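You operate a simulated robot arm through the tools that you are given. There is no shell and no other tool. Be economical: measure what you need, move in short steps, check, and stop when the job is done.

Carry out the task below with a simulated two-armed robot. There is one attempt and no reset: what you move stays moved.

Task
On the folding table, fold the yellow cloth in half.

It is judged by the outcome, as a careful person would: the job done as asked, and still so three seconds after it is handed in. It fails if anything else is knocked over, pushed out of place, dropped, spilled or broken. Flat cloth is picked up by pressing the open fingertips on it (5 to 10 N) and closing them slowly along it; thin cloth reads only 2 to 8 mm in the jaws.

Robot
Two 7-joint arms with two-finger parallel grippers on one trunk, on a base that drives. Base frame: it is fixed to the floor where the robot stands at the start and does not move with it; the origin is under the middle of the robot, x ahead of it, y to its left, z up; the surface under the hand at the start is at about z = 740. Readings come in mm, degrees, newtons and seconds.
The left shoulder is at the start at [218, 171, 1027], the right one opposite. Places, roughly: folding table [800, -100, 700]. Payload 4.4 kg a hand.
The TCP of each hand is the grasp point between the finger pads, 23 mm short of the fingertips. In the tool frame z runs along the fingers and y along their closing line. The gripper opens to 94 mm. The fingers are 38 mm wide and 10 mm thick; the gripper's body (54 by 96 mm) begins 39 mm behind the TCP.
Orientation is told as [roll, pitch, yaw] about the base's x, y, z axes, in that order, counted from this pose: with the fingers straight down and closing along the base's y, the tool's x points along the base's -x, its y along +y and its z along -z.

Tools
- The arms move only by the tool move_arm. It takes "left_commands", "right_commands" or both (then of equal length, played together; a hand with none holds still); each is a list of rows, each a list of 7 numbers: the shift along the tool's x, y, z in units of 250 mm (1.0 is 250 mm), then the turn, a rotation vector about the tool's x, y, z in units of 120 degrees (1.0 is 120 degrees), then the opening in per cent of the stroke, from 0 (shut) to 100 (fully open). In form: [[x, y, z, ax, ay, az, hand], ...]. A call has 1 to 20 rows; each row is the pose to reach, as a shift and turn from the pose commanded when the call began, along the tool's axes at that moment. A call with a number of a shift or a turn outside -1 to 1 is refused whole. A row lasts 0.2 s, in which the tool goes at most 50 mm and 8.6 degrees; a call with a longer step from one row to the next is refused whole, and so is a gripper value outside its range. Where a pose cannot be reached the arm comes as near as it can. A force on the tool above 40 N (or 10 N above the force at the start of the call, whichever is more), or a blocked arm, ends the call early, and 0.2 s more pass. Each finger travels about 72 mm/s and halts on what it meets, pressing with about 43 N; the grip force reading is that of the motor and also rises with nothing between the fingers. The clock runs only during rows and for 0.2 s after the last one: add rows that repeat a pose to give the fingers time. It gives the time, the measured TCP pose, the force on the tool (base axes), the opening and the grip force at its end, in the units of the frame above (readings bear some noise), with the torque about the TCP (base axes, N m) and any sound that the robot's microphone picked up, and new pictures: "show" is both (left out), scene, wrist or none (wrist: the cameras of the hands that moved).
- Cameras (640 x 400 px; columns grow to the right, rows downward): "scene" is now at [334, -15.5, 1121.6]; the picture's right is [-0.31, -0.95, 0.00], its down [-0.83, 0.27, -0.49] and it looks along [0.47, -0.15, -0.87] (base axes); focal length 214 px, centre (320, 200). "left" rides on the left gripper at [86, -16, -74] in its tool frame; the picture's right is [0.18, 0.98, 0.00], its down [-0.58, 0.11, -0.81] and it looks along [-0.79, 0.15, 0.59] (tool axes); focal length 243 px, centre (320, 200). "right" rides on the right gripper at [86, 16, -75] in its tool frame; the picture's right is [-0.18, 0.98, 0.00], its down [-0.58, -0.11, -0.81] and it looks along [-0.79, -0.15, 0.59] (tool axes); focal length 243 px, centre (320, 200). There is no depth. A picture from a camera that has moved, and an enlarged one, comes with that camera's place and axes in the base frame and with its lens. The place of the scene camera against the robot may be out by one fixed shift of up to 18 mm in any direction.
- lift_body(by): slides the trunk up (or, below 0, down) by that many mm; the arms and the scene camera ride with it, the base frame stays. It gives what a move gives, with no picture.
- steer(legs): drives the robot by 1 to 6 legs, each [ahead, left, turn to the left] in mm, mm and degrees, along the robot's own axes; the way and the turn of a leg run together, so that a leg with both is an arc; at most 1500 mm and 180 degrees a leg. The arms and the cameras ride along, it lands a little off, and it stops where it bumps. It gives what a move gives, and a new picture of the scene camera.
- head_to(pan, tilt): turns the head with the scene camera to pan (to the left, within 80 degrees either way) and tilt (down, from -29 to 69), counted from straight ahead of the robot. It gives what a move gives, and a new picture of the scene camera.
- inspect(camera, box): a new picture of the part [left, top, right, bottom] of that camera's present view, enlarged. The clock stands still meanwhile.
- sign_off(): hands the job in; it is judged then, once.

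Work in short steps. Places have to be worked out from the pictures, the camera data and where the tool is seen: move nearer, look again, correct. Check each grasp and each placing, and mend what went wrong. You have 120 turns and 260 pictures in all, those below and enlarged ones among them. Open the grippers and draw the arms clear of the work before you hand the job in, unless the task says otherwise; then end with one line.

The tools are called after "Emit:" by a JSON object that holds its "method" and its "body". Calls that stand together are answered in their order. move_arm: Moves the arms, as the interface text tells. Its arguments: {"type":"object","properties":{"left_commands":{"type":"array","items":{"type":"array","items":{"type":"number"}}},"right_commands":{"type":"array","items":{"type":"array","items":{"type":"number"}}},"show":{"type":"string","enum":["both","scene","wrist","none"]}},"required":[]} The other tools are called the same way: lift_body (by) slides the trunk up or down; steer (legs) drives the base; head_to (pan, tilt) turns the head that bears the scene camera; inspect (camera, box) takes an enlarged picture of a part of a camera's view; sign_off () hands the job in.

At the start:

```text
time: 0.0
left_eef_pos: [609.1, 183.5, 940.4]
left_ee_rot: [0.0, 0.0, 0.0]
left_contact_force: [-0.7, 0.8, 0.0]
left_wrist_torque: [-0.03, 0.01, -0.01]
left_width: 94.0
left_finger_force: 0.1
right_eef_pos: [538.6, -345.1, 982.8]
right_ee_rot: [0.0, 0.1, 0.0]
right_contact_force: [-0.2, 0.9, -0.4]
right_wrist_torque: [-0.02, 0.01, 0.01]
right_width: 94.1
right_finger_force: 0.0
trunk travel left (down, up): [-50.0, 338.0]
robot x, y, heading: [-3.0, -0.2, -0.1]
head pan, tilt: [-18.3, 60.6]
```

scene: 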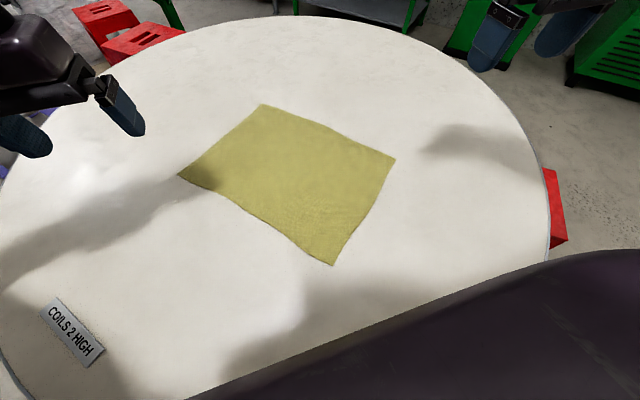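
right: 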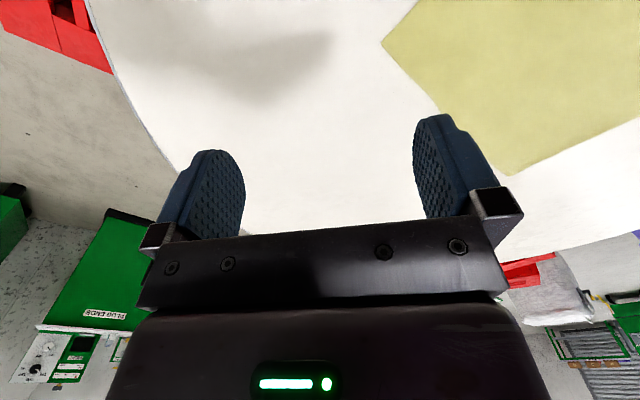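
left: 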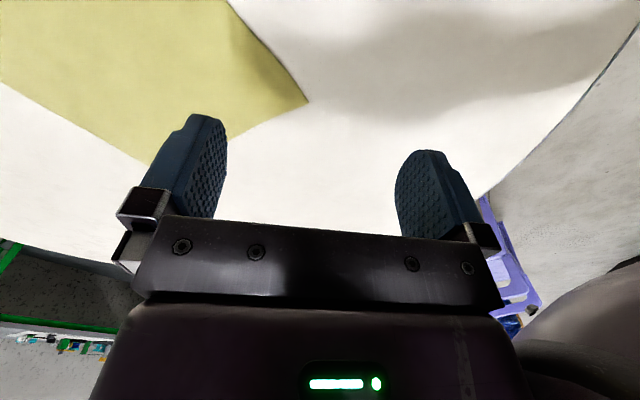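

The cloth's corners work out to roughly A (874,-23), B (697,195), C (408,-63) and D (589,-280), about 282 x 385 mm. Standing square to the long edge BC would suit both arms, so I look left to check the floor there.

Emit:
{"method": "head_to", "body": {"pan": 60, "tilt": 40}}

Emit:
{"method": "head_to", "body": {"pan": -60, "tilt": 40}}

```text
time: 1.5
left_eef_pos: [610.6, 182.8, 941.6]
left_ee_rot: [0.0, 0.0, 0.1]
left_contact_force: [-0.7, 0.0, 0.3]
left_wrist_torque: [-0.01, 0.0, -0.02]
left_width: 93.9
left_finger_force: 0.0
right_eef_pos: [537.7, -345.4, 982.7]
right_ee_rot: [0.0, 0.0, -0.1]
right_contact_force: [0.0, -0.7, 0.0]
right_wrist_torque: [0.0, 0.02, -0.06]
right_width: 93.9
right_finger_force: 0.1
trunk travel left (down, up): [-50.0, 338.0]
robot x, y, heading: [-0.8, -1.6, -0.1]
head pan, tilt: [60.0, 40.0]
camera scene: at [314.0, 78.8, 1149.1], right [0.87, -0.5, 0.0], down [-0.32, -0.56, -0.77], along [0.38, 0.66, -0.64], focal length 214 px, centre (320, 200)
```

scene: 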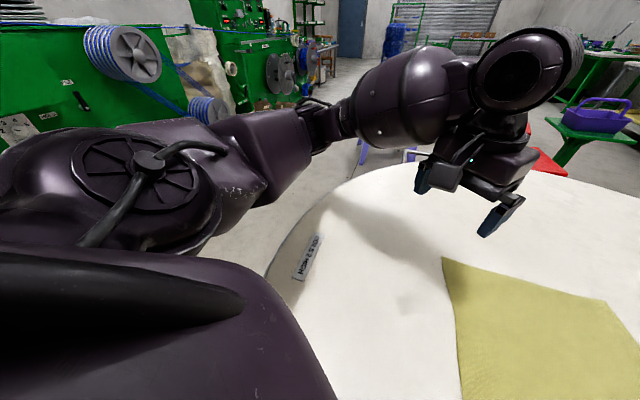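

```text
time: 3.5
left_eef_pos: [609.2, 182.6, 941.2]
left_ee_rot: [0.1, -0.1, 0.0]
left_contact_force: [-0.1, 0.7, -0.8]
left_wrist_torque: [-0.01, 0.0, -0.01]
left_width: 94.1
left_finger_force: 0.0
right_eef_pos: [537.8, -346.0, 982.3]
right_ee_rot: [0.1, 0.0, 0.0]
right_contact_force: [-1.0, 0.5, 0.3]
right_wrist_torque: [0.0, -0.03, 0.01]
right_width: 94.2
right_finger_force: 0.1
trunk travel left (down, up): [-50.0, 338.0]
robot x, y, heading: [-0.3, -2.5, 0.0]
head pan, tilt: [-60.0, 40.0]
camera scene: at [314.0, -68.4, 1149.1], right [-0.87, -0.5, 0.0], down [-0.32, 0.56, -0.77], along [0.38, -0.66, -0.64], focal length 214 px, centre (320, 200)
```

scene: 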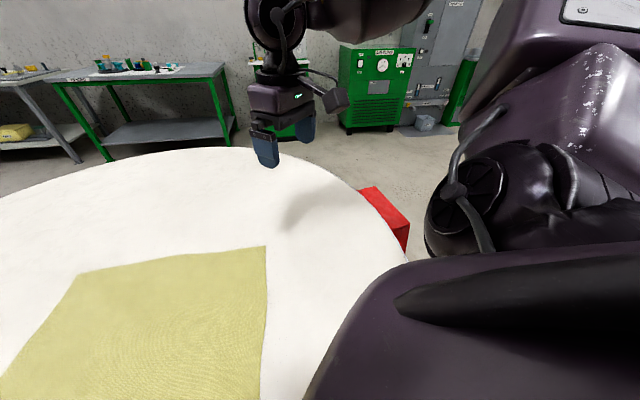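

The floor to the left looks clear. I back off, strafe left, turn right 50°, then look before closing in.

Emit:
{"method": "steer", "body": {"legs": [[-100, 0, 0], [0, 450, 0], [0, 0, -50]]}}

Emit:
{"method": "head_to", "body": {"pan": 0, "tilt": 50}}

```text
time: 10.9
left_eef_pos: [432.1, 96.9, 939.6]
left_ee_rot: [0.1, 0.0, -50.2]
left_contact_force: [0.8, 0.5, -0.2]
left_wrist_torque: [0.02, -0.01, 0.0]
left_width: 94.1
left_finger_force: 0.1
right_eef_pos: [-19.2, -187.4, 981.9]
right_ee_rot: [0.1, 0.0, -50.0]
right_contact_force: [-0.4, -0.2, 0.9]
right_wrist_torque: [0.01, -0.04, -0.03]
right_width: 94.0
right_finger_force: 0.0
trunk travel left (down, up): [-50.0, 338.0]
robot x, y, heading: [-98.3, 443.2, -50.2]
head pan, tilt: [-60.0, 40.0]
camera scene: at [44.9, 160.6, 1149.1], right [-0.94, 0.34, 0.0], down [0.22, 0.6, -0.77], along [-0.26, -0.72, -0.64], focal length 214 px, centre (320, 200)
```

scene: 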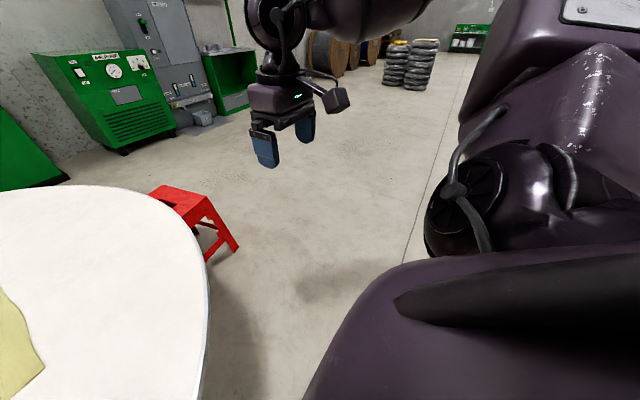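

```text
time: 12.2
left_eef_pos: [432.6, 96.4, 940.2]
left_ee_rot: [0.0, 0.0, -50.1]
left_contact_force: [-0.5, -0.1, 0.1]
left_wrist_torque: [-0.02, 0.0, 0.01]
left_width: 93.9
left_finger_force: 0.1
right_eef_pos: [-19.1, -187.4, 981.4]
right_ee_rot: [0.0, 0.1, -50.1]
right_contact_force: [0.6, 0.2, 0.2]
right_wrist_torque: [0.0, -0.01, -0.02]
right_width: 94.0
right_finger_force: 0.1
trunk travel left (down, up): [-50.0, 338.0]
robot x, y, heading: [-97.0, 448.0, -50.4]
head pan, tilt: [0.0, 50.0]
camera scene: at [123.6, 181.4, 1134.9], right [-0.77, -0.64, 0.0], down [-0.49, 0.59, -0.64], along [0.41, -0.49, -0.77], focal length 214 px, centre (320, 200)
```

scene: 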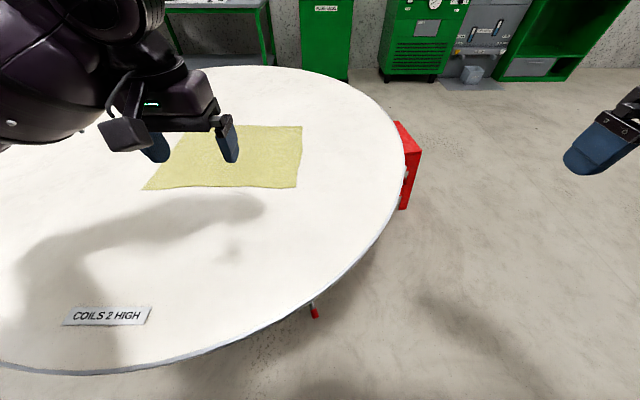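

Path is clear; strafe left 250 then ahead about 150.

Emit:
{"method": "steer", "body": {"legs": [[0, 250, 0], [150, 0, 0]]}}

```text
time: 15.9
left_eef_pos: [710.3, 133.7, 940.6]
left_ee_rot: [0.0, 0.0, -50.4]
left_contact_force: [-0.1, 0.8, -0.2]
left_wrist_torque: [0.02, -0.01, 0.0]
left_width: 94.1
left_finger_force: 0.1
right_eef_pos: [258.4, -147.8, 981.6]
right_ee_rot: [0.0, 0.0, -50.5]
right_contact_force: [0.5, 0.0, -0.1]
right_wrist_torque: [0.0, 0.0, -0.04]
right_width: 93.8
right_finger_force: 0.1
trunk travel left (down, up): [-50.0, 338.0]
robot x, y, heading: [184.1, 484.8, -50.2]
head pan, tilt: [0.0, 50.0]
camera scene: at [402.9, 220.3, 1134.7], right [-0.77, -0.64, 0.0], down [-0.49, 0.59, -0.64], along [0.41, -0.5, -0.77], focal length 214 px, centre (320, 200)
```

scene: 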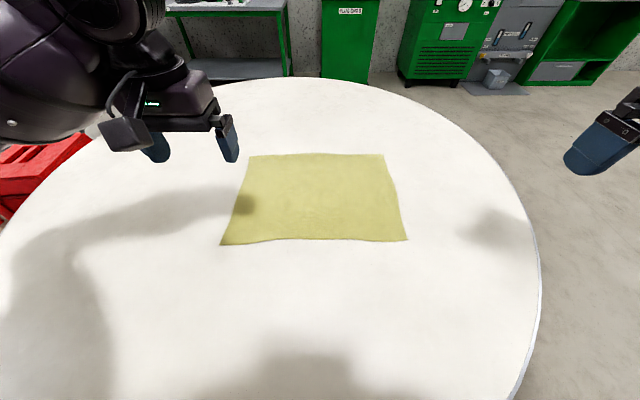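

Now square to the cloth: in the robot's frame (ahead, left), the near corners are about (557,205) and (567,-181), and the far corners about (838,203) and (852,-182). I'll take the far corners and bring them to the near edge. First I move the hands above the far corners.

Emit:
{"method": "move_arm", "body": {"left_commands": [[-0.0852, -0.0044, 0.036, 0, 0, 0, 50], [-0.1704, -0.0088, 0.072, 0, 0, 0, 50], [-0.2556, -0.0132, 0.108, 0, 0, 0, 50], [-0.3408, -0.0176, 0.144, 0, 0, 0, 50], [-0.426, -0.022, 0.18, 0, 0, 0, 50], [-0.5112, -0.0264, 0.216, 0, 0, 0, 50], [-0.5964, -0.0308, 0.252, 0, 0, 0, 50], [-0.6816, -0.0352, 0.288, 0, 0, 0, 50], [-0.7668, -0.0396, 0.324, 0, 0, 0, 50], [-0.852, -0.044, 0.36, 0, 0, 0, 50]], "right_commands": [[-0.096, 0.08, 0.0528, 0, 0, 0, 50], [-0.192, 0.16, 0.1056, 0, 0, 0, 50], [-0.288, 0.24, 0.1584, 0, 0, 0, 50], [-0.384, 0.32, 0.2112, 0, 0, 0, 50], [-0.48, 0.4, 0.264, 0, 0, 0, 50], [-0.576, 0.48, 0.3168, 0, 0, 0, 50], [-0.672, 0.56, 0.3696, 0, 0, 0, 50], [-0.768, 0.64, 0.4224, 0, 0, 0, 50], [-0.864, 0.72, 0.4752, 0, 0, 0, 50], [-0.96, 0.8, 0.528, 0, 0, 0, 50]]}}

```text
time: 18.1
left_eef_pos: [837.4, -40.7, 851.4]
left_ee_rot: [-0.1, 0.0, -50.4]
left_contact_force: [0.2, -0.1, -0.9]
left_wrist_torque: [0.05, -0.01, 0.0]
left_width: 47.2
left_finger_force: 0.1
right_eef_pos: [510.0, -198.3, 874.4]
right_ee_rot: [0.0, 0.0, -50.3]
right_contact_force: [-0.1, 0.1, 0.2]
right_wrist_torque: [0.0, -0.03, 0.02]
right_width: 46.9
right_finger_force: 0.0
right hand out of reach, approached as far as the arm can: row 9, 10
trunk travel left (down, up): [-50.0, 338.0]
robot x, y, heading: [181.9, 485.3, -50.3]
head pan, tilt: [0.0, 50.0]
camera scene: at [402.3, 220.7, 1135.0], right [-0.77, -0.64, 0.0], down [-0.49, 0.59, -0.64], along [0.41, -0.5, -0.77], focal length 214 px, centre (320, 200)
camera right: at [467.8, -122.6, 949.1], right [0.87, 0.49, 0.0], down [0.29, -0.52, 0.81], along [0.39, -0.71, -0.59], focal length 243 px, centre (320, 200)
camera left: at [768.5, 14.8, 925.5], right [0.64, 0.77, 0.0], down [0.45, -0.38, 0.81], along [0.62, -0.52, -0.59], focal length 243 px, centre (320, 200)
```

scene: 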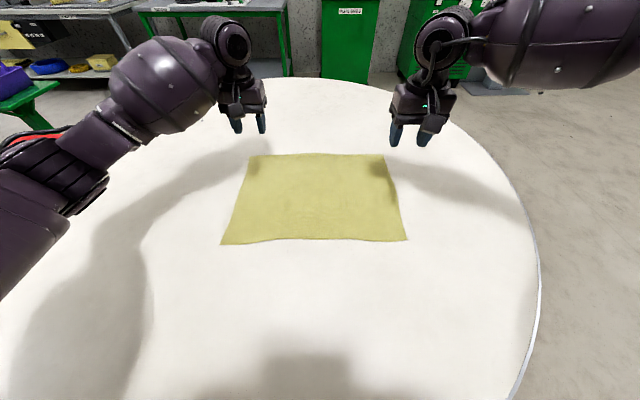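
right: 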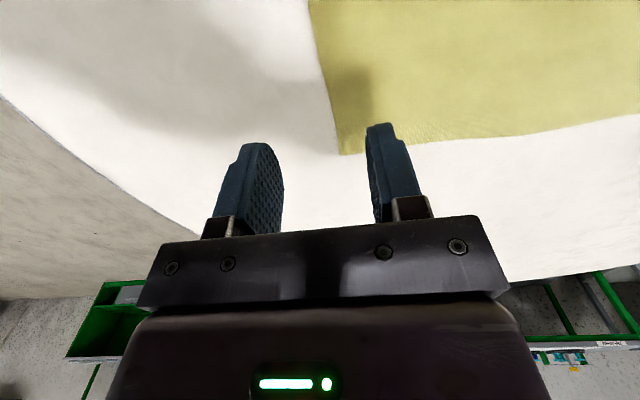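
left: 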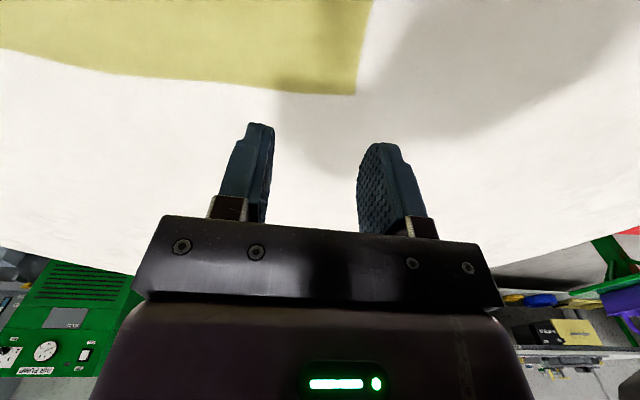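

The wrist cameras confirm the far corners: left at about (838,198), right at about (848,-183). The left hand is in place, but the right stopped short at (735,-184), so I nudge it further on its own.

Emit:
{"method": "move_arm", "body": {"right_commands": [[-0.076, 0.029, 0.04, 0, 0, 0, 50], [-0.152, 0.058, 0.08, 0, 0, 0, 50], [-0.228, 0.087, 0.12, 0, 0, 0, 50], [-0.304, 0.116, 0.16, 0, 0, 0, 50], [-0.38, 0.144, 0.2, 0, 0, 0, 50], [-0.38, 0.144, 0.2, 0, 0, 0, 50]]}}

```text
time: 19.6
left_eef_pos: [837.0, -39.6, 852.7]
left_ee_rot: [0.0, -0.1, -50.4]
left_contact_force: [-0.5, -0.2, 0.2]
left_wrist_torque: [0.0, -0.01, 0.02]
left_width: 47.2
left_finger_force: 0.1
right_eef_pos: [495.1, -220.2, 819.4]
right_ee_rot: [0.0, -0.1, -50.4]
right_contact_force: [0.3, -0.2, 0.3]
right_wrist_torque: [-0.03, -0.01, 0.0]
right_width: 47.0
right_finger_force: 0.1
right hand out of reach, approached as far as the arm can: row 1, 2, 3, 4, 5, 6
trunk travel left (down, up): [-50.0, 338.0]
robot x, y, heading: [182.6, 485.8, -50.3]
head pan, tilt: [0.0, 50.0]
camera scene: at [402.3, 222.3, 1135.6], right [-0.77, -0.64, 0.0], down [-0.49, 0.59, -0.64], along [0.41, -0.5, -0.77], focal length 214 px, centre (320, 200)
camera right: at [453.9, -143.4, 892.7], right [0.87, 0.48, 0.0], down [0.29, -0.52, 0.81], along [0.39, -0.71, -0.59], focal length 243 px, centre (320, 200)
```

scene: 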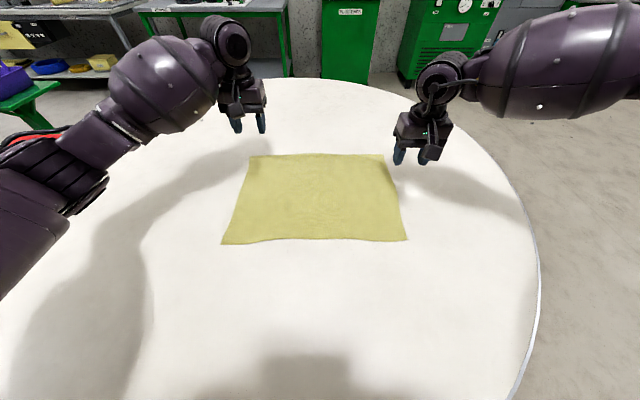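
right: 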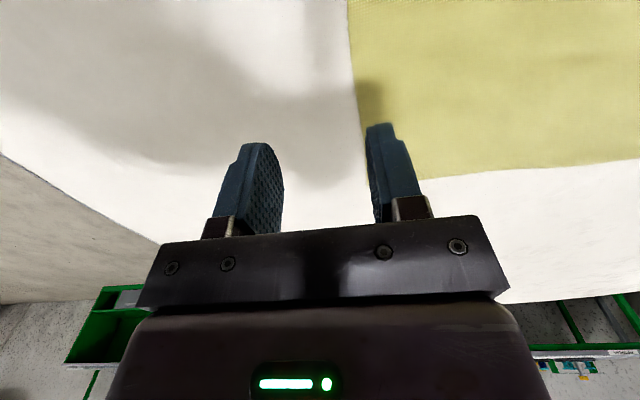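

The right arm seems to be in an awkward configuration. I raise and retract it to mirror the left hand's start pose, then extend again.

Emit:
{"method": "move_arm", "body": {"right_commands": [[0.08, 0.0, -0.1, 0, 0, 0, 50], [0.16, 0.0, -0.2, 0, 0, 0, 50], [0.24, 0.0, -0.3, 0, 0, 0, 50], [0.32, 0.0, -0.4, 0, 0, 0, 50], [0.4, 0.0, -0.5, 0, 0, 0, 50], [0.48, 0.04, -0.5, 0, 0, 0, 50], [0.56, 0.08, -0.5, 0, 0, 0, 50], [0.56, 0.14, -0.5, 0, 0, 0, 50], [0.56, 0.14, -0.5, 0, 0, 0, 50]], "show": "none"}}

```text
time: 21.6
left_eef_pos: [836.9, -39.0, 851.3]
left_ee_rot: [0.1, 0.0, -50.4]
left_contact_force: [0.4, -0.2, -0.1]
left_wrist_torque: [-0.01, -0.05, 0.03]
left_width: 46.9
left_finger_force: 0.1
right_eef_pos: [433.9, -87.4, 945.6]
right_ee_rot: [0.0, -0.1, -50.5]
right_contact_force: [0.1, 0.5, -0.2]
right_wrist_torque: [0.02, 0.03, 0.02]
right_width: 46.9
right_finger_force: 0.1
trunk travel left (down, up): [-50.0, 338.0]
robot x, y, heading: [183.7, 485.8, -50.7]
head pan, tilt: [0.0, 50.0]
```

Reached (601,-173). Now I extend toward the far-right corner.

Emit:
{"method": "move_arm", "body": {"right_commands": [[-0.092, 0.01, 0.038, 0, 0, 0, 50], [-0.183, 0.02, 0.076, 0, 0, 0, 50], [-0.275, 0.03, 0.114, 0, 0, 0, 50], [-0.366, 0.04, 0.152, 0, 0, 0, 50], [-0.458, 0.05, 0.19, 0, 0, 0, 50], [-0.55, 0.06, 0.228, 0, 0, 0, 50], [-0.641, 0.07, 0.266, 0, 0, 0, 50], [-0.733, 0.08, 0.304, 0, 0, 0, 50], [-0.824, 0.09, 0.342, 0, 0, 0, 50], [-0.916, 0.1, 0.38, 0, 0, 0, 50]], "show": "scene"}}

```text
time: 23.8
left_eef_pos: [837.1, -40.1, 850.9]
left_ee_rot: [0.1, 0.1, -50.4]
left_contact_force: [0.2, -0.2, -0.5]
left_wrist_torque: [0.02, 0.01, -0.04]
left_width: 46.9
left_finger_force: 0.0
right_eef_pos: [506.6, -212.2, 859.5]
right_ee_rot: [-0.1, 0.0, -50.5]
right_contact_force: [-1.1, -0.2, 0.2]
right_wrist_torque: [0.01, 0.02, -0.01]
right_width: 47.1
right_finger_force: 0.0
right hand out of reach, approached as far as the arm can: row 5, 6, 7, 8, 9, 10
trunk travel left (down, up): [-50.0, 338.0]
robot x, y, heading: [179.1, 491.3, -50.2]
head pan, tilt: [0.0, 50.0]
camera scene: at [402.5, 220.4, 1134.8], right [-0.77, -0.64, 0.0], down [-0.49, 0.59, -0.64], along [0.41, -0.5, -0.77], focal length 214 px, centre (320, 200)
```

scene: 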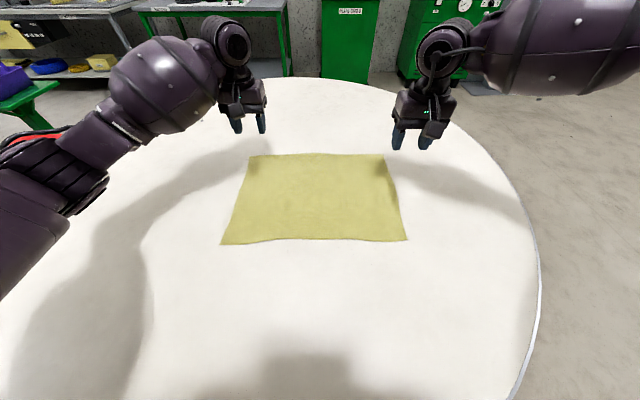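

The right arm still halts near ahead 745, probably from a wrist limit. I try yawing the right tool 30° to the left while stepping forward.

Emit:
{"method": "move_arm", "body": {"right_commands": [[0, 0, 0, 0, 0, -0.06, 50], [0, 0, 0, 0, 0, -0.12, 50], [0, 0, 0, 0, 0, -0.18, 50], [0, 0, 0, 0, 0, -0.25, 50], [-0.08, 0.03, 0, 0, 0, -0.25, 50], [-0.16, 0.06, 0, 0, 0, -0.25, 50], [-0.24, 0.1, 0, 0, 0, -0.25, 50], [-0.32, 0.14, 0, 0, 0, -0.25, 50], [-0.32, 0.14, 0, 0, 0, -0.25, 50]], "show": "scene"}}

```text
time: 25.8
left_eef_pos: [835.7, -40.9, 849.3]
left_ee_rot: [0.0, 0.0, -50.4]
left_contact_force: [-0.2, 1.0, 0.2]
left_wrist_torque: [0.01, 0.0, 0.02]
left_width: 46.7
left_finger_force: 0.1
right_eef_pos: [502.4, -229.4, 855.8]
right_ee_rot: [0.1, 0.0, -20.4]
right_contact_force: [0.3, -0.1, 0.4]
right_wrist_torque: [0.0, -0.03, -0.02]
right_width: 47.1
right_finger_force: 0.0
right hand out of reach, approached as far as the arm can: row 5, 6, 7, 8, 9
trunk travel left (down, up): [-50.0, 338.0]
robot x, y, heading: [187.5, 483.2, -50.6]
head pan, tilt: [0.0, 50.0]
camera scene: at [402.5, 220.6, 1134.9], right [-0.77, -0.64, 0.0], down [-0.49, 0.59, -0.64], along [0.41, -0.5, -0.77], focal length 214 px, centre (320, 200)
```

scene: 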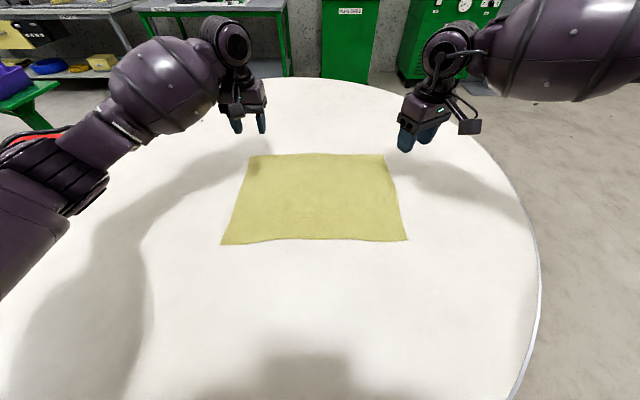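

Yaw moves freely but the position does not, so the arm's posture is limiting it. I swing the hand outward and forward, with the yaw restored, to see whether it opens up there.

Emit:
{"method": "move_arm", "body": {"right_commands": [[-0.005, -0.08, 0, 0, 0, 0.06, 50], [-0.01, -0.16, 0, 0, 0, 0.12, 50], [-0.015, -0.24, 0, 0, 0, 0.18, 50], [-0.02, -0.32, 0, 0, 0, 0.25, 50], [-0.025, -0.4, 0, 0, 0, 0.25, 50], [-0.03, -0.48, 0, 0, 0, 0.25, 50], [-0.037, -0.576, 0, 0, 0, 0.25, 50], [-0.037, -0.576, 0, 0, 0, 0.25, 50]], "show": "scene"}}

```text
time: 27.6
left_eef_pos: [837.6, -39.1, 850.6]
left_ee_rot: [-0.1, 0.0, -50.4]
left_contact_force: [-0.5, -0.1, 0.2]
left_wrist_torque: [0.03, 0.01, 0.01]
left_width: 46.9
left_finger_force: 0.1
right_eef_pos: [460.5, -366.7, 857.5]
right_ee_rot: [0.0, 0.0, -50.5]
right_contact_force: [-0.6, -0.5, -0.1]
right_wrist_torque: [0.01, 0.03, 0.01]
right_width: 47.2
right_finger_force: 0.2
trunk travel left (down, up): [-50.0, 338.0]
robot x, y, heading: [176.7, 485.6, -50.5]
head pan, tilt: [0.0, 50.0]
camera scene: at [402.4, 221.0, 1135.1], right [-0.77, -0.64, 0.0], down [-0.49, 0.59, -0.64], along [0.41, -0.5, -0.77], focal length 214 px, centre (320, 200)
```

scene: 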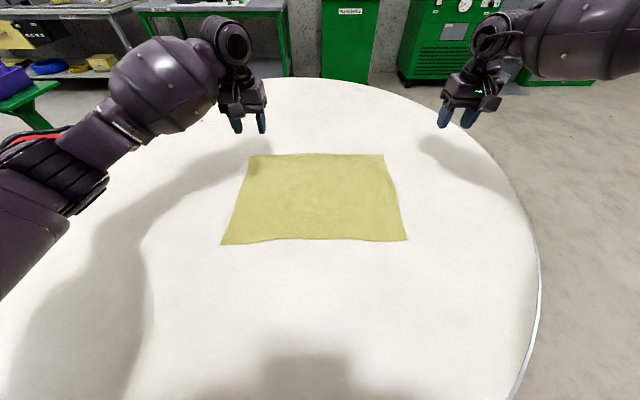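

It reached (833,-330). Now I slide inward along that distance toward the corner.

Emit:
{"method": "move_arm", "body": {"right_commands": [[0, 0.1, 0, 0, 0, 0, 50], [0, 0.2, 0, 0, 0, 0, 50], [0, 0.3, 0, 0, 0, 0, 50], [0, 0.4, 0, 0, 0, 0, 50], [0, 0.5, 0, 0, 0, 0, 50], [0, 0.6, 0, 0, 0, 0, 50], [0, 0.72, 0, 0, 0, 0, 50], [0, 0.72, 0, 0, 0, 0, 50]], "show": "scene"}}

```text
time: 29.4
left_eef_pos: [836.4, -41.1, 849.9]
left_ee_rot: [0.0, 0.0, -50.5]
left_contact_force: [0.1, 0.2, 0.0]
left_wrist_torque: [0.04, -0.01, -0.01]
left_width: 46.9
left_finger_force: 0.0
right_eef_pos: [496.8, -254.8, 842.0]
right_ee_rot: [0.1, -0.1, -50.5]
right_contact_force: [-1.5, 0.0, -0.1]
right_wrist_torque: [0.01, -0.03, 0.0]
right_width: 47.0
right_finger_force: 0.0
right hand out of reach, approached as far as the arm can: row 1, 2, 3, 4, 5, 6, 7, 8
trunk travel left (down, up): [-50.0, 338.0]
robot x, y, heading: [180.7, 485.7, -50.6]
head pan, tilt: [0.0, 50.0]
camera scene: at [402.0, 220.2, 1134.8], right [-0.77, -0.64, 0.0], down [-0.49, 0.59, -0.64], along [0.41, -0.5, -0.77], focal length 214 px, centre (320, 200)
```

scene: 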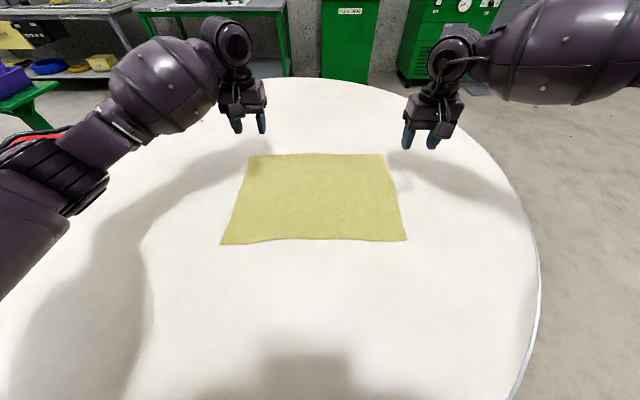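

The right arm works only further outward. Turning the base left a bit would suit it if the left arm can reach inward, so I test that, with the right hand staying put at lateral -230.

Emit:
{"method": "move_arm", "body": {"left_commands": [[-0.01, -0.1, 0, 0, 0, 0, 50], [-0.02, -0.2, 0, 0, 0, 0, 50], [-0.04, -0.3, 0, 0, 0, 0, 50], [-0.05, -0.4, 0, 0, 0, 0, 50], [-0.06, -0.5, 0, 0, 0, 0, 50], [-0.07, -0.56, 0, 0, 0, 0, 50], [-0.07, -0.56, 0.08, 0, 0, 0, 50], [-0.07, -0.56, 0.12, 0, 0, 0, 50]], "show": "none"}}

```text
time: 31.1
left_eef_pos: [740.1, -141.2, 819.3]
left_ee_rot: [0.0, 0.1, -50.4]
left_contact_force: [0.5, 0.3, 0.0]
left_wrist_torque: [-0.01, -0.02, -0.04]
left_width: 46.9
left_finger_force: 0.0
right_eef_pos: [496.8, -254.5, 842.2]
right_ee_rot: [-0.1, -0.1, -50.4]
right_contact_force: [-0.5, 0.3, -0.5]
right_wrist_torque: [-0.01, 0.0, 0.02]
right_width: 47.3
right_finger_force: 0.0
trunk travel left (down, up): [-50.0, 338.0]
robot x, y, heading: [184.8, 488.1, -50.5]
head pan, tilt: [0.0, 50.0]
```

The left arm reaches inward freely. So I turn the base 12° left, which puts the far-right corner on the right arm's good side.

Emit:
{"method": "steer", "body": {"legs": [[0, 0, 12]]}}

```text
time: 32.3
left_eef_pos: [860.2, -9.6, 820.7]
left_ee_rot: [0.1, 0.0, -38.4]
left_contact_force: [0.2, 0.5, 0.0]
left_wrist_torque: [-0.03, 0.04, -0.03]
left_width: 47.1
left_finger_force: 0.0
right_eef_pos: [646.2, -171.7, 842.7]
right_ee_rot: [-0.1, 0.0, -38.5]
right_contact_force: [-0.4, -0.3, 0.3]
right_wrist_torque: [-0.01, -0.04, -0.01]
right_width: 47.3
right_finger_force: 0.1
trunk travel left (down, up): [-50.0, 338.0]
robot x, y, heading: [181.0, 488.4, -38.5]
head pan, tilt: [0.0, 50.0]
camera scene: at [454.5, 273.9, 1134.9], right [-0.62, -0.78, 0.0], down [-0.6, 0.48, -0.64], along [0.5, -0.4, -0.77], focal length 214 px, centre (320, 200)
```

scene: 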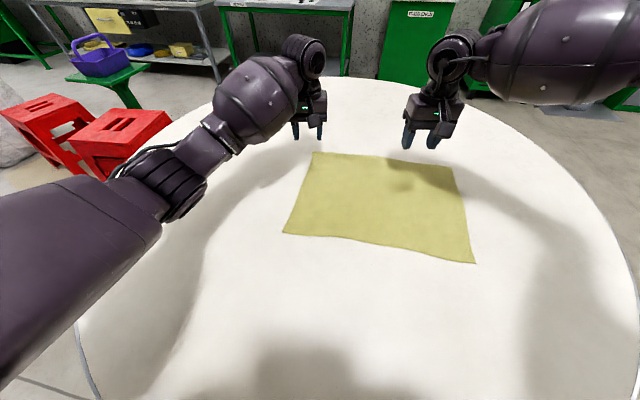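

Now I align both tools with the cloth (yaw about -48.7) and move above the grip points: left (834,-45), right (599,-251).

Emit:
{"method": "move_arm", "body": {"left_commands": [[-0.001, -0.044, 0, 0, 0, 0.02, 50], [-0.002, -0.088, 0, 0, 0, 0.043, 50], [-0.004, -0.132, 0, 0, 0, 0.065, 50], [-0.006, -0.176, 0, 0, 0, 0.086, 50], [-0.006, -0.176, 0.06, 0, 0, 0.086, 50], [-0.006, -0.176, 0.06, 0, 0, 0.086, 50]], "right_commands": [[-0.012, -0.09, 0.02, 0, 0, 0.02, 50], [-0.024, -0.18, 0.04, 0, 0, 0.043, 50], [-0.036, -0.27, 0.06, 0, 0, 0.065, 50], [-0.049, -0.366, 0.088, 0, 0, 0.086, 50], [-0.049, -0.366, 0.148, 0, 0, 0.086, 50], [-0.049, -0.366, 0.148, 0, 0, 0.086, 50]]}}

```text
time: 33.7
left_eef_pos: [833.1, -43.5, 806.5]
left_ee_rot: [0.0, -0.1, -48.7]
left_contact_force: [0.1, -0.7, 0.2]
left_wrist_torque: [0.0, 0.0, 0.0]
left_width: 47.0
left_finger_force: 0.2
right_eef_pos: [599.0, -250.8, 805.5]
right_ee_rot: [0.0, -0.1, -48.8]
right_contact_force: [0.3, -0.2, 0.1]
right_wrist_torque: [0.03, 0.03, 0.01]
right_width: 47.0
right_finger_force: 0.1
trunk travel left (down, up): [-50.0, 338.0]
robot x, y, heading: [182.0, 486.4, -38.6]
head pan, tilt: [0.0, 50.0]
camera scene: at [453.8, 273.8, 1135.2], right [-0.62, -0.78, 0.0], down [-0.6, 0.48, -0.64], along [0.5, -0.4, -0.77], focal length 214 px, centre (320, 200)
camera right: at [553.7, -175.8, 880.3], right [0.86, 0.51, 0.0], down [0.3, -0.51, 0.81], along [0.41, -0.69, -0.59], focal length 243 px, centre (320, 200)
camera left: at [762.7, 7.9, 881.1], right [0.62, 0.79, 0.0], down [0.46, -0.36, 0.81], along [0.64, -0.5, -0.59], focal length 243 px, centre (320, 200)
```

scene: 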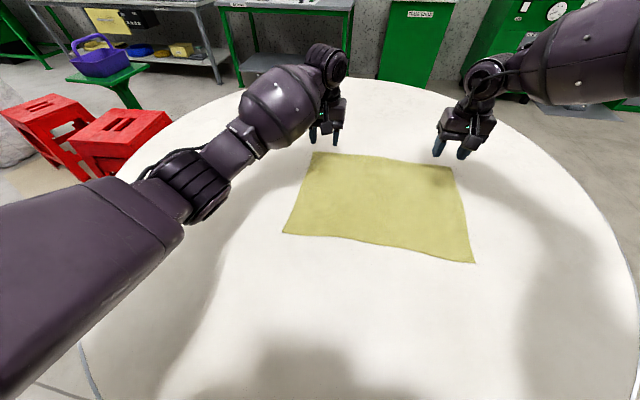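
right: 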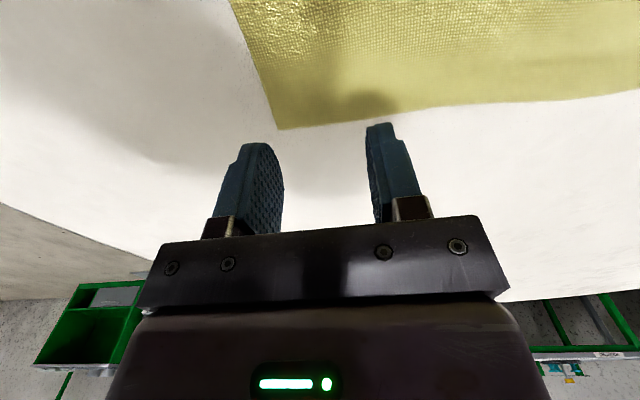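
left: 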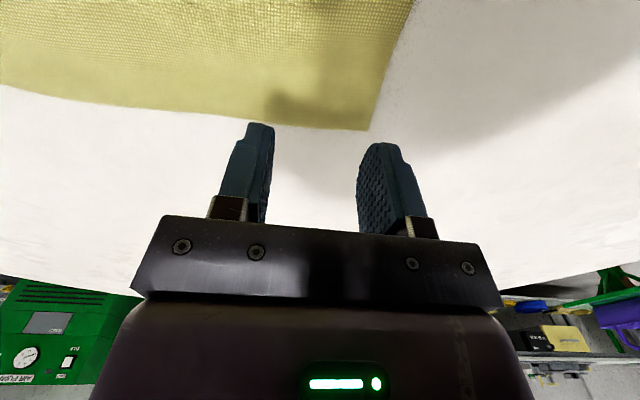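

The corners check out at (585,-283) and (870,-34). I descend to just above contact.

Emit:
{"method": "move_arm", "body": {"left_commands": [[0, 0, 0.06, 0, 0, 0, 50], [0, 0, 0.12, 0, 0, 0, 50], [0, 0, 0.16, 0, 0, 0, 50], [0, 0, 0.164, 0, 0, 0, 50]], "right_commands": [[0, 0, 0.06, 0, 0, 0, 50], [0, 0, 0.12, 0, 0, 0, 50], [0, 0, 0.156, 0, 0, 0, 50], [0, 0, 0.16, 0, 0, 0, 50]], "show": "wrist"}}

```text
time: 34.7
left_eef_pos: [833.5, -45.7, 764.4]
left_ee_rot: [0.0, 0.0, -48.7]
left_contact_force: [0.6, -0.1, 1.8]
left_wrist_torque: [0.0, -0.02, -0.01]
left_width: 46.9
left_finger_force: 0.0
right_eef_pos: [597.6, -251.3, 765.4]
right_ee_rot: [-0.1, 0.0, -48.6]
right_contact_force: [-0.8, 0.3, 0.2]
right_wrist_torque: [-0.02, 0.02, 0.01]
right_width: 47.0
right_finger_force: 0.0
trunk travel left (down, up): [-50.0, 338.0]
robot x, y, heading: [181.2, 484.2, -38.6]
head pan, tilt: [0.0, 50.0]
camera right: at [554.2, -176.6, 839.7], right [0.86, 0.51, 0.0], down [0.3, -0.51, 0.81], along [0.41, -0.69, -0.59], focal length 243 px, centre (320, 200)
camera left: at [762.6, 6.7, 839.9], right [0.62, 0.79, 0.0], down [0.47, -0.36, 0.81], along [0.63, -0.5, -0.59], focal length 243 px, centre (320, 200)
```

right: 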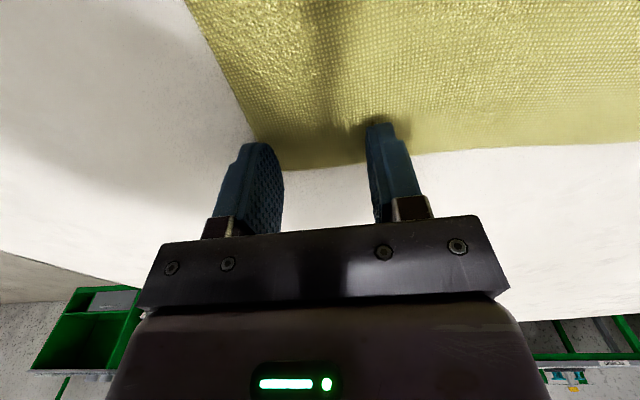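
left: 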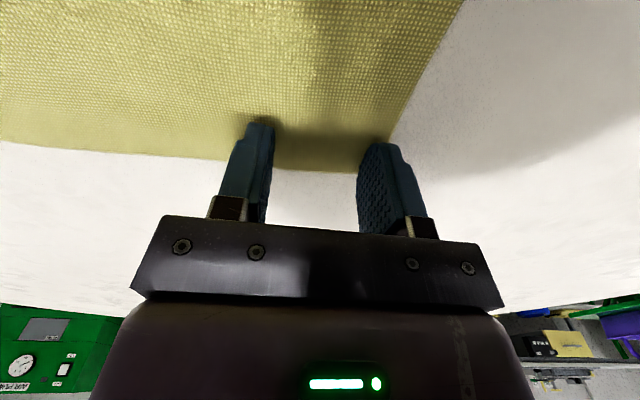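

Left has just touched (1.8 N). I shift both hands slightly inward onto the cloth, then press a few mm more.

Emit:
{"method": "move_arm", "body": {"left_commands": [[0.0, 0, -0.02, 0, 0, 0, 50], [0.02, -0.02, -0.02, 0, 0, 0, 50], [0.02, -0.02, 0.0, 0, 0, 0, 50], [0.02, -0.02, 0.008, 0, 0, 0, 50], [0.02, -0.02, 0.008, 0, 0, 0, 50]], "right_commands": [[0.0, 0, -0.02, 0, 0, 0, 50], [0.02, 0.032, -0.02, 0, 0, 0, 50], [0.02, 0.032, 0.0, 0, 0, 0, 50], [0.02, 0.032, 0.014, 0, 0, 0, 50], [0.02, 0.032, 0.014, 0, 0, 0, 50]], "show": "none"}}

```text
time: 35.9
left_eef_pos: [825.2, -44.3, 765.1]
left_ee_rot: [0.1, -0.1, -48.8]
left_contact_force: [-0.2, -0.6, 1.6]
left_wrist_torque: [-0.02, -0.04, -0.03]
left_width: 46.9
left_finger_force: 0.1
right_eef_pos: [600.3, -241.7, 764.4]
right_ee_rot: [0.1, -0.2, -48.6]
right_contact_force: [-3.2, -0.3, 12.0]
right_wrist_torque: [-0.14, 0.2, -0.01]
right_width: 47.0
right_finger_force: 0.4
trunk travel left (down, up): [-50.0, 338.0]
robot x, y, heading: [185.2, 487.3, -38.3]
head pan, tilt: [0.0, 50.0]
```

Right presses 12 N and left 1.6 N. I trim both toward 7-8 N.

Emit:
{"method": "move_arm", "body": {"left_commands": [[0, 0, 0.006, 0, 0, 0, 50], [0, 0, 0.006, 0, 0, 0, 50]], "right_commands": [[0, 0, -0.003, 0, 0, 0, 50], [0, 0, -0.003, 0, 0, 0, 50]], "show": "none"}}

```text
time: 36.5
left_eef_pos: [825.1, -44.6, 765.9]
left_ee_rot: [0.0, -0.2, -48.7]
left_contact_force: [-1.5, 0.9, 11.9]
left_wrist_torque: [0.14, -0.17, 0.01]
left_width: 47.3
left_finger_force: 0.0
right_eef_pos: [601.2, -241.8, 765.2]
right_ee_rot: [0.0, -0.2, -48.6]
right_contact_force: [1.2, -1.0, 8.0]
right_wrist_torque: [-0.14, 0.08, 0.01]
right_width: 47.1
right_finger_force: 0.0
trunk travel left (down, up): [-50.0, 338.0]
robot x, y, heading: [181.8, 487.1, -38.4]
head pan, tilt: [0.0, 50.0]
```

I close both slowly along the cloth.

Emit:
{"method": "move_arm", "body": {"left_commands": [[0, 0, -0.002, 0, 0, 0, 46], [0, 0, -0.002, 0, 0, 0, 42], [0, 0, -0.002, 0, 0, 0, 38], [0, 0, -0.002, 0, 0, 0, 34], [0, 0, -0.002, 0, 0, 0, 30], [0, 0, -0.002, 0, 0, 0, 26], [0, 0, -0.002, 0, 0, 0, 22], [0, 0, -0.002, 0, 0, 0, 18], [0, 0, -0.002, 0, 0, 0, 14], [0, 0, -0.002, 0, 0, 0, 10], [0, 0, -0.002, 0, 0, 0, 6], [0, 0, -0.002, 0, 0, 0, 3], [0, 0, -0.002, 0, 0, 0, 0], [0, 0, -0.002, 0, 0, 0, 0], [0, 0, -0.002, 0, 0, 0, 0]], "right_commands": [[0, 0, 0, 0, 0, 0, 46], [0, 0, 0, 0, 0, 0, 42], [0, 0, 0, 0, 0, 0, 38], [0, 0, 0, 0, 0, 0, 34], [0, 0, 0, 0, 0, 0, 30], [0, 0, 0, 0, 0, 0, 26], [0, 0, 0, 0, 0, 0, 22], [0, 0, 0, 0, 0, 0, 18], [0, 0, 0, 0, 0, 0, 14], [0, 0, 0, 0, 0, 0, 10], [0, 0, 0, 0, 0, 0, 6], [0, 0, 0, 0, 0, 0, 3], [0, 0, 0, 0, 0, 0, 0], [0, 0, 0, 0, 0, 0, 0], [0, 0, 0, 0, 0, 0, 0]]}}

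```text
time: 39.7
left_eef_pos: [824.3, -44.0, 764.5]
left_ee_rot: [0.0, -0.2, -48.7]
left_contact_force: [-3.5, -3.3, 23.9]
left_wrist_torque: [-0.04, -0.02, -0.02]
left_width: 2.4
left_finger_force: 43.2
right_eef_pos: [600.8, -241.2, 765.0]
right_ee_rot: [-0.1, -0.1, -48.6]
right_contact_force: [5.3, 5.7, 5.0]
right_wrist_torque: [0.14, -0.16, 0.0]
right_width: 2.1
right_finger_force: 42.9
trunk travel left (down, up): [-50.0, 338.0]
robot x, y, heading: [182.7, 487.4, -38.5]
head pan, tilt: [0.0, 50.0]
camera scene: at [452.6, 275.3, 1135.9], right [-0.62, -0.78, 0.0], down [-0.6, 0.47, -0.64], along [0.51, -0.4, -0.76], focal length 214 px, centre (320, 200)
camera right: at [556.4, -165.4, 838.8], right [0.86, 0.51, 0.0], down [0.3, -0.51, 0.81], along [0.41, -0.69, -0.59], focal length 243 px, centre (320, 200)
camera left: at [754.2, 8.5, 839.3], right [0.62, 0.79, 0.0], down [0.46, -0.36, 0.81], along [0.64, -0.5, -0.59], focal length 243 px, centre (320, 200)
```

scene: 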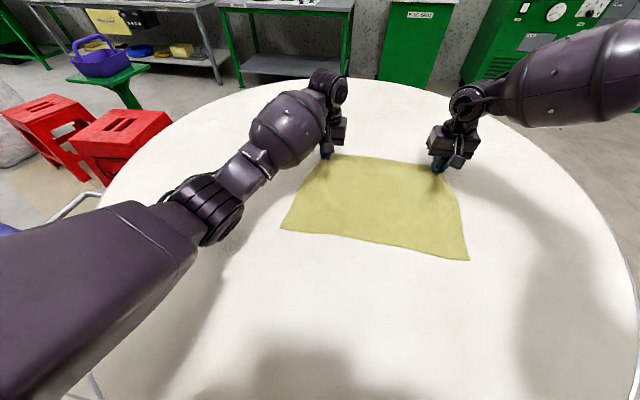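
right: 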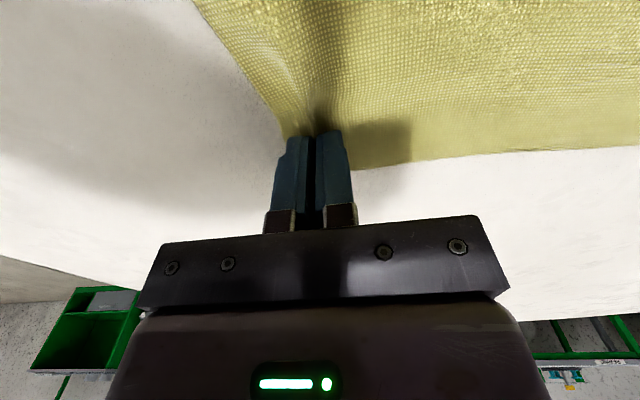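
left: 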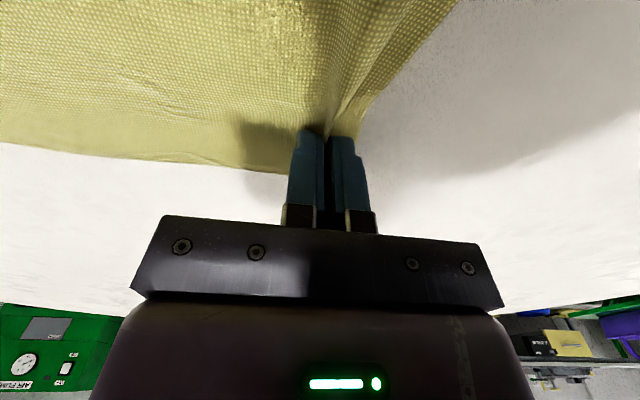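

Both pinched (2.4 and 2.1 mm). I lift 50 mm and move slightly toward the near side to check the hold.

Emit:
{"method": "move_arm", "body": {"left_commands": [[0, 0, -0.06, 0, 0, 0, 0], [0.03, 0, -0.12, 0, 0, 0, 0], [0.06, 0, -0.2, 0, 0, 0, 0], [0.06, 0, -0.2, 0, 0, 0, 0]], "right_commands": [[0, 0, -0.06, 0, 0, 0, 0], [0.03, 0, -0.12, 0, 0, 0, 0], [0.06, 0, -0.2, 0, 0, 0, 0], [0.06, 0, -0.2, 0, 0, 0, 0]]}}

```text
time: 40.7
left_eef_pos: [815.1, -33.1, 810.0]
left_ee_rot: [0.0, 0.1, -48.7]
left_contact_force: [-5.2, -3.8, 0.8]
left_wrist_torque: [-0.1, 0.08, 0.02]
left_width: 2.4
left_finger_force: 43.1
right_eef_pos: [592.9, -230.4, 811.4]
right_ee_rot: [0.0, 0.1, -48.7]
right_contact_force: [4.5, 3.9, 0.7]
right_wrist_torque: [0.08, -0.08, -0.01]
right_width: 2.1
right_finger_force: 43.5
trunk travel left (down, up): [-50.0, 338.0]
robot x, y, heading: [184.0, 484.4, -38.4]
head pan, tilt: [0.0, 50.0]
camera scene: at [454.6, 273.0, 1134.4], right [-0.62, -0.78, 0.0], down [-0.6, 0.48, -0.64], along [0.5, -0.4, -0.77], focal length 214 px, centre (320, 200)
camera right: at [549.3, -155.2, 886.1], right [0.86, 0.51, 0.0], down [0.3, -0.51, 0.81], along [0.41, -0.69, -0.59], focal length 243 px, centre (320, 200)
camera left: at [745.4, 18.6, 885.6], right [0.62, 0.79, 0.0], down [0.47, -0.37, 0.81], along [0.63, -0.5, -0.59], focal length 243 px, centre (320, 200)
```

scene: 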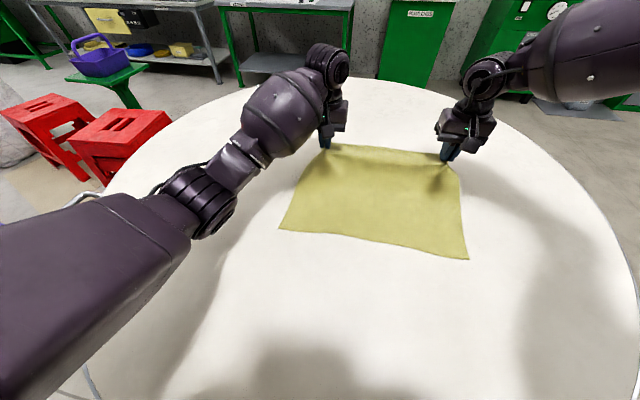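
right: 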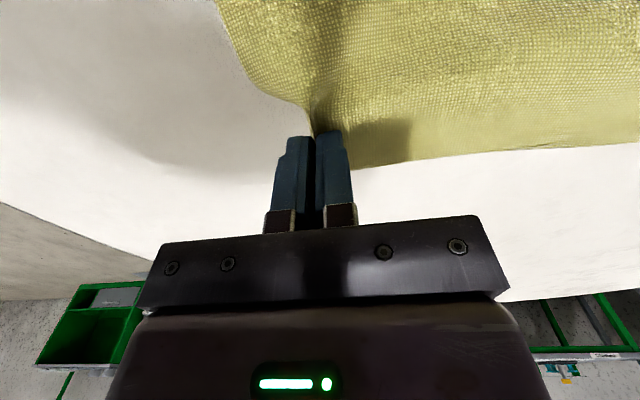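
left: 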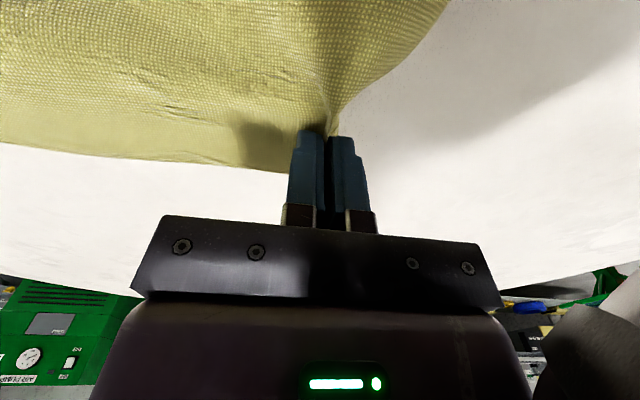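

Both corners are held. The near edge now measures B≈(700,186), C≈(414,-64), so the hands should land at about (682,143) and (458,-54). I carry them over the fold line in an arc, pausing before the landing.

Emit:
{"method": "move_arm", "body": {"left_commands": [[0.06, 0.004, -0.084, 0, 0, 0, 0], [0.124, 0.008, -0.156, 0, 0, 0, 0], [0.196, 0.013, -0.212, 0, 0, 0, 0], [0.276, 0.018, -0.248, 0, 0, 0, 0], [0.36, 0.023, -0.264, 0, 0, 0, 0], [0.444, 0.028, -0.264, 0, 0, 0, 0], [0.524, 0.034, -0.24, 0, 0, 0, 0], [0.6, 0.04, -0.196, 0, 0, 0, 0], [0.668, 0.045, -0.14, 0, 0, 0, 0], [0.728, 0.05, -0.076, 0, 0, 0, 0], [0.78, 0.055, -0.012, 0, 0, 0, 0]], "right_commands": [[0.06, 0.004, -0.084, 0, 0, 0, 0], [0.124, 0.008, -0.156, 0, 0, 0, 0], [0.196, 0.013, -0.212, 0, 0, 0, 0], [0.276, 0.018, -0.248, 0, 0, 0, 0], [0.36, 0.023, -0.264, 0, 0, 0, 0], [0.444, 0.028, -0.264, 0, 0, 0, 0], [0.524, 0.034, -0.24, 0, 0, 0, 0], [0.6, 0.04, -0.196, 0, 0, 0, 0], [0.668, 0.045, -0.14, 0, 0, 0, 0], [0.728, 0.05, -0.076, 0, 0, 0, 0], [0.78, 0.055, -0.012, 0, 0, 0, 0]]}}

```text
time: 43.1
left_eef_pos: [697.6, 123.6, 814.8]
left_ee_rot: [0.0, 0.0, -48.7]
left_contact_force: [-8.6, -8.4, -1.0]
left_wrist_torque: [-0.17, 0.25, 0.08]
left_width: 2.6
left_finger_force: 43.1
right_eef_pos: [472.6, -77.1, 814.9]
right_ee_rot: [0.2, 0.0, -48.7]
right_contact_force: [9.2, 9.0, -0.2]
right_wrist_torque: [0.19, -0.22, -0.03]
right_width: 2.3
right_finger_force: 43.3
trunk travel left (down, up): [-50.0, 338.0]
robot x, y, heading: [181.3, 488.3, -38.5]
head pan, tilt: [0.0, 50.0]
camera scene: at [454.5, 273.4, 1134.7], right [-0.62, -0.78, 0.0], down [-0.6, 0.48, -0.64], along [0.5, -0.4, -0.77], focal length 214 px, centre (320, 200)
camera right: at [428.7, -1.1, 889.9], right [0.86, 0.51, 0.0], down [0.3, -0.51, 0.81], along [0.41, -0.69, -0.59], focal length 243 px, centre (320, 200)
camera left: at [628.3, 174.9, 890.0], right [0.62, 0.79, 0.0], down [0.47, -0.36, 0.81], along [0.63, -0.5, -0.59], focal length 243 px, centre (320, 200)
```

scene: 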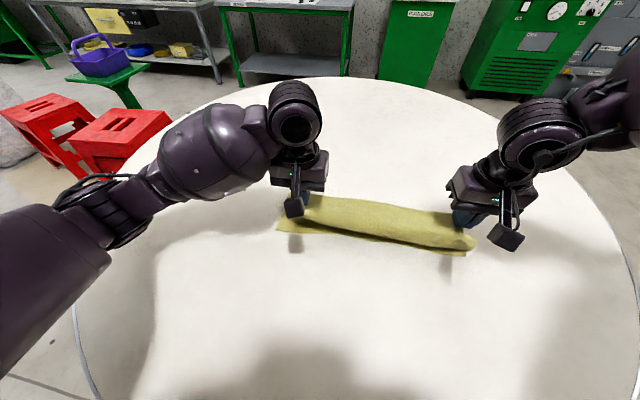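
right: 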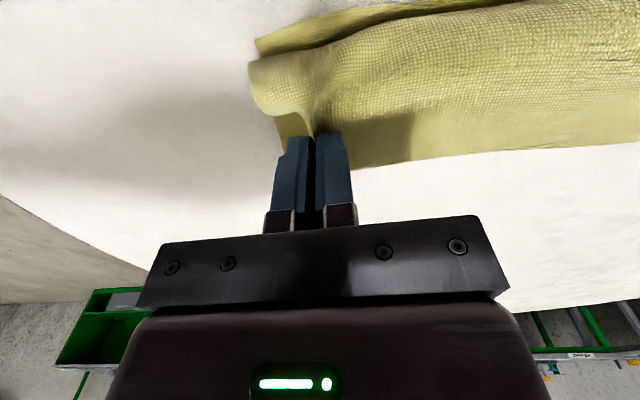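
left: 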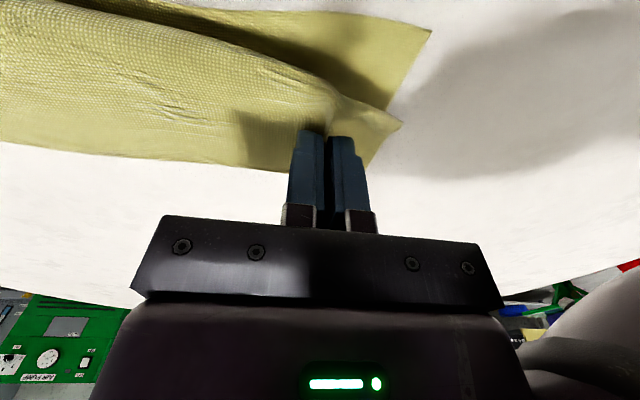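

Following well; the lower corners are at B≈(704,189) and C≈(422,-68). I complete the arc down onto the near edge, easing the lateral tension slightly.

Emit:
{"method": "move_arm", "body": {"left_commands": [[0.04, -0.004, 0.05, 0, 0, 0, 0], [0.07, -0.008, 0.1, 0, 0, 0, 0], [0.09, -0.01, 0.15, 0, 0, 0, 0], [0.096, -0.01, 0.184, 0, 0, 0, 0], [0.096, -0.01, 0.184, 0, 0, 0, 0]], "right_commands": [[0.04, 0.008, 0.05, 0, 0, 0, 0], [0.06, 0.012, 0.1, 0, 0, 0, 0], [0.08, 0.016, 0.15, 0, 0, 0, 0], [0.084, 0.016, 0.184, 0, 0, 0, 0], [0.084, 0.016, 0.184, 0, 0, 0, 0]]}}

```text
time: 44.3
left_eef_pos: [679.5, 138.9, 771.8]
left_ee_rot: [0.2, -0.3, -48.7]
left_contact_force: [-1.8, -2.4, 0.6]
left_wrist_torque: [-0.04, 0.12, -0.04]
left_width: 2.3
left_finger_force: 42.6
right_eef_pos: [460.7, -58.8, 770.8]
right_ee_rot: [0.2, -0.2, -48.7]
right_contact_force: [2.5, 2.3, 0.1]
right_wrist_torque: [0.05, 0.0, -0.01]
right_width: 2.0
right_finger_force: 42.6
trunk travel left (down, up): [-50.0, 338.0]
robot x, y, heading: [179.3, 490.2, -38.5]
head pan, tilt: [0.0, 50.0]
camera scene: at [452.7, 273.3, 1136.1], right [-0.62, -0.78, 0.0], down [-0.6, 0.48, -0.64], along [0.5, -0.4, -0.77], focal length 214 px, centre (320, 200)
camera right: at [416.5, 17.0, 845.4], right [0.86, 0.51, 0.0], down [0.3, -0.51, 0.81], along [0.41, -0.69, -0.59], focal length 243 px, centre (320, 200)
camera left: at [609.4, 190.6, 846.0], right [0.62, 0.79, 0.0], down [0.46, -0.36, 0.81], along [0.64, -0.5, -0.59], focal length 243 px, centre (320, 200)
```

scene: 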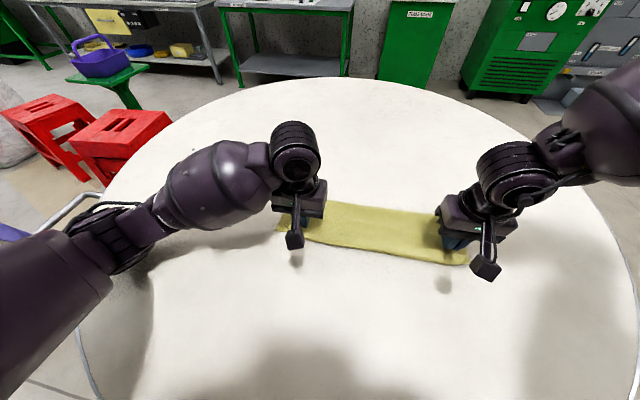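
right: 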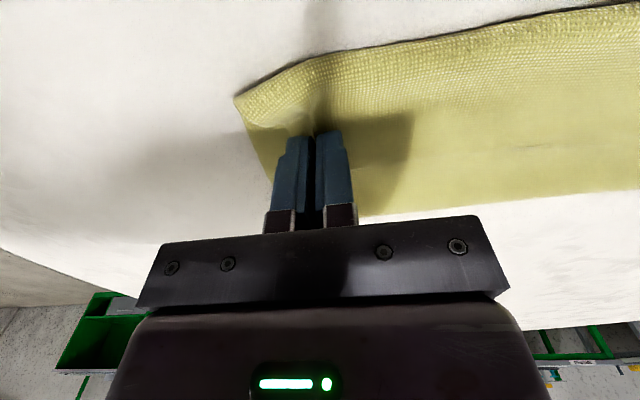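
left: 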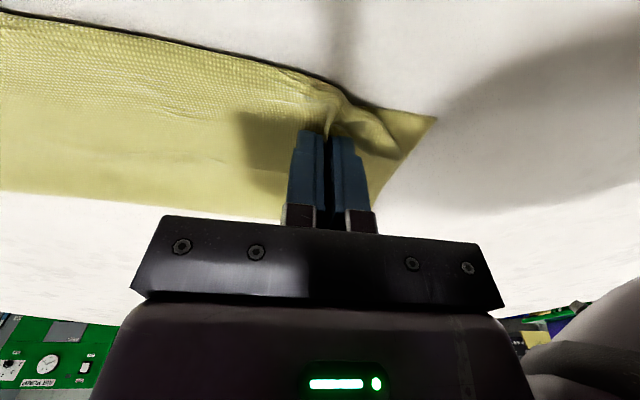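

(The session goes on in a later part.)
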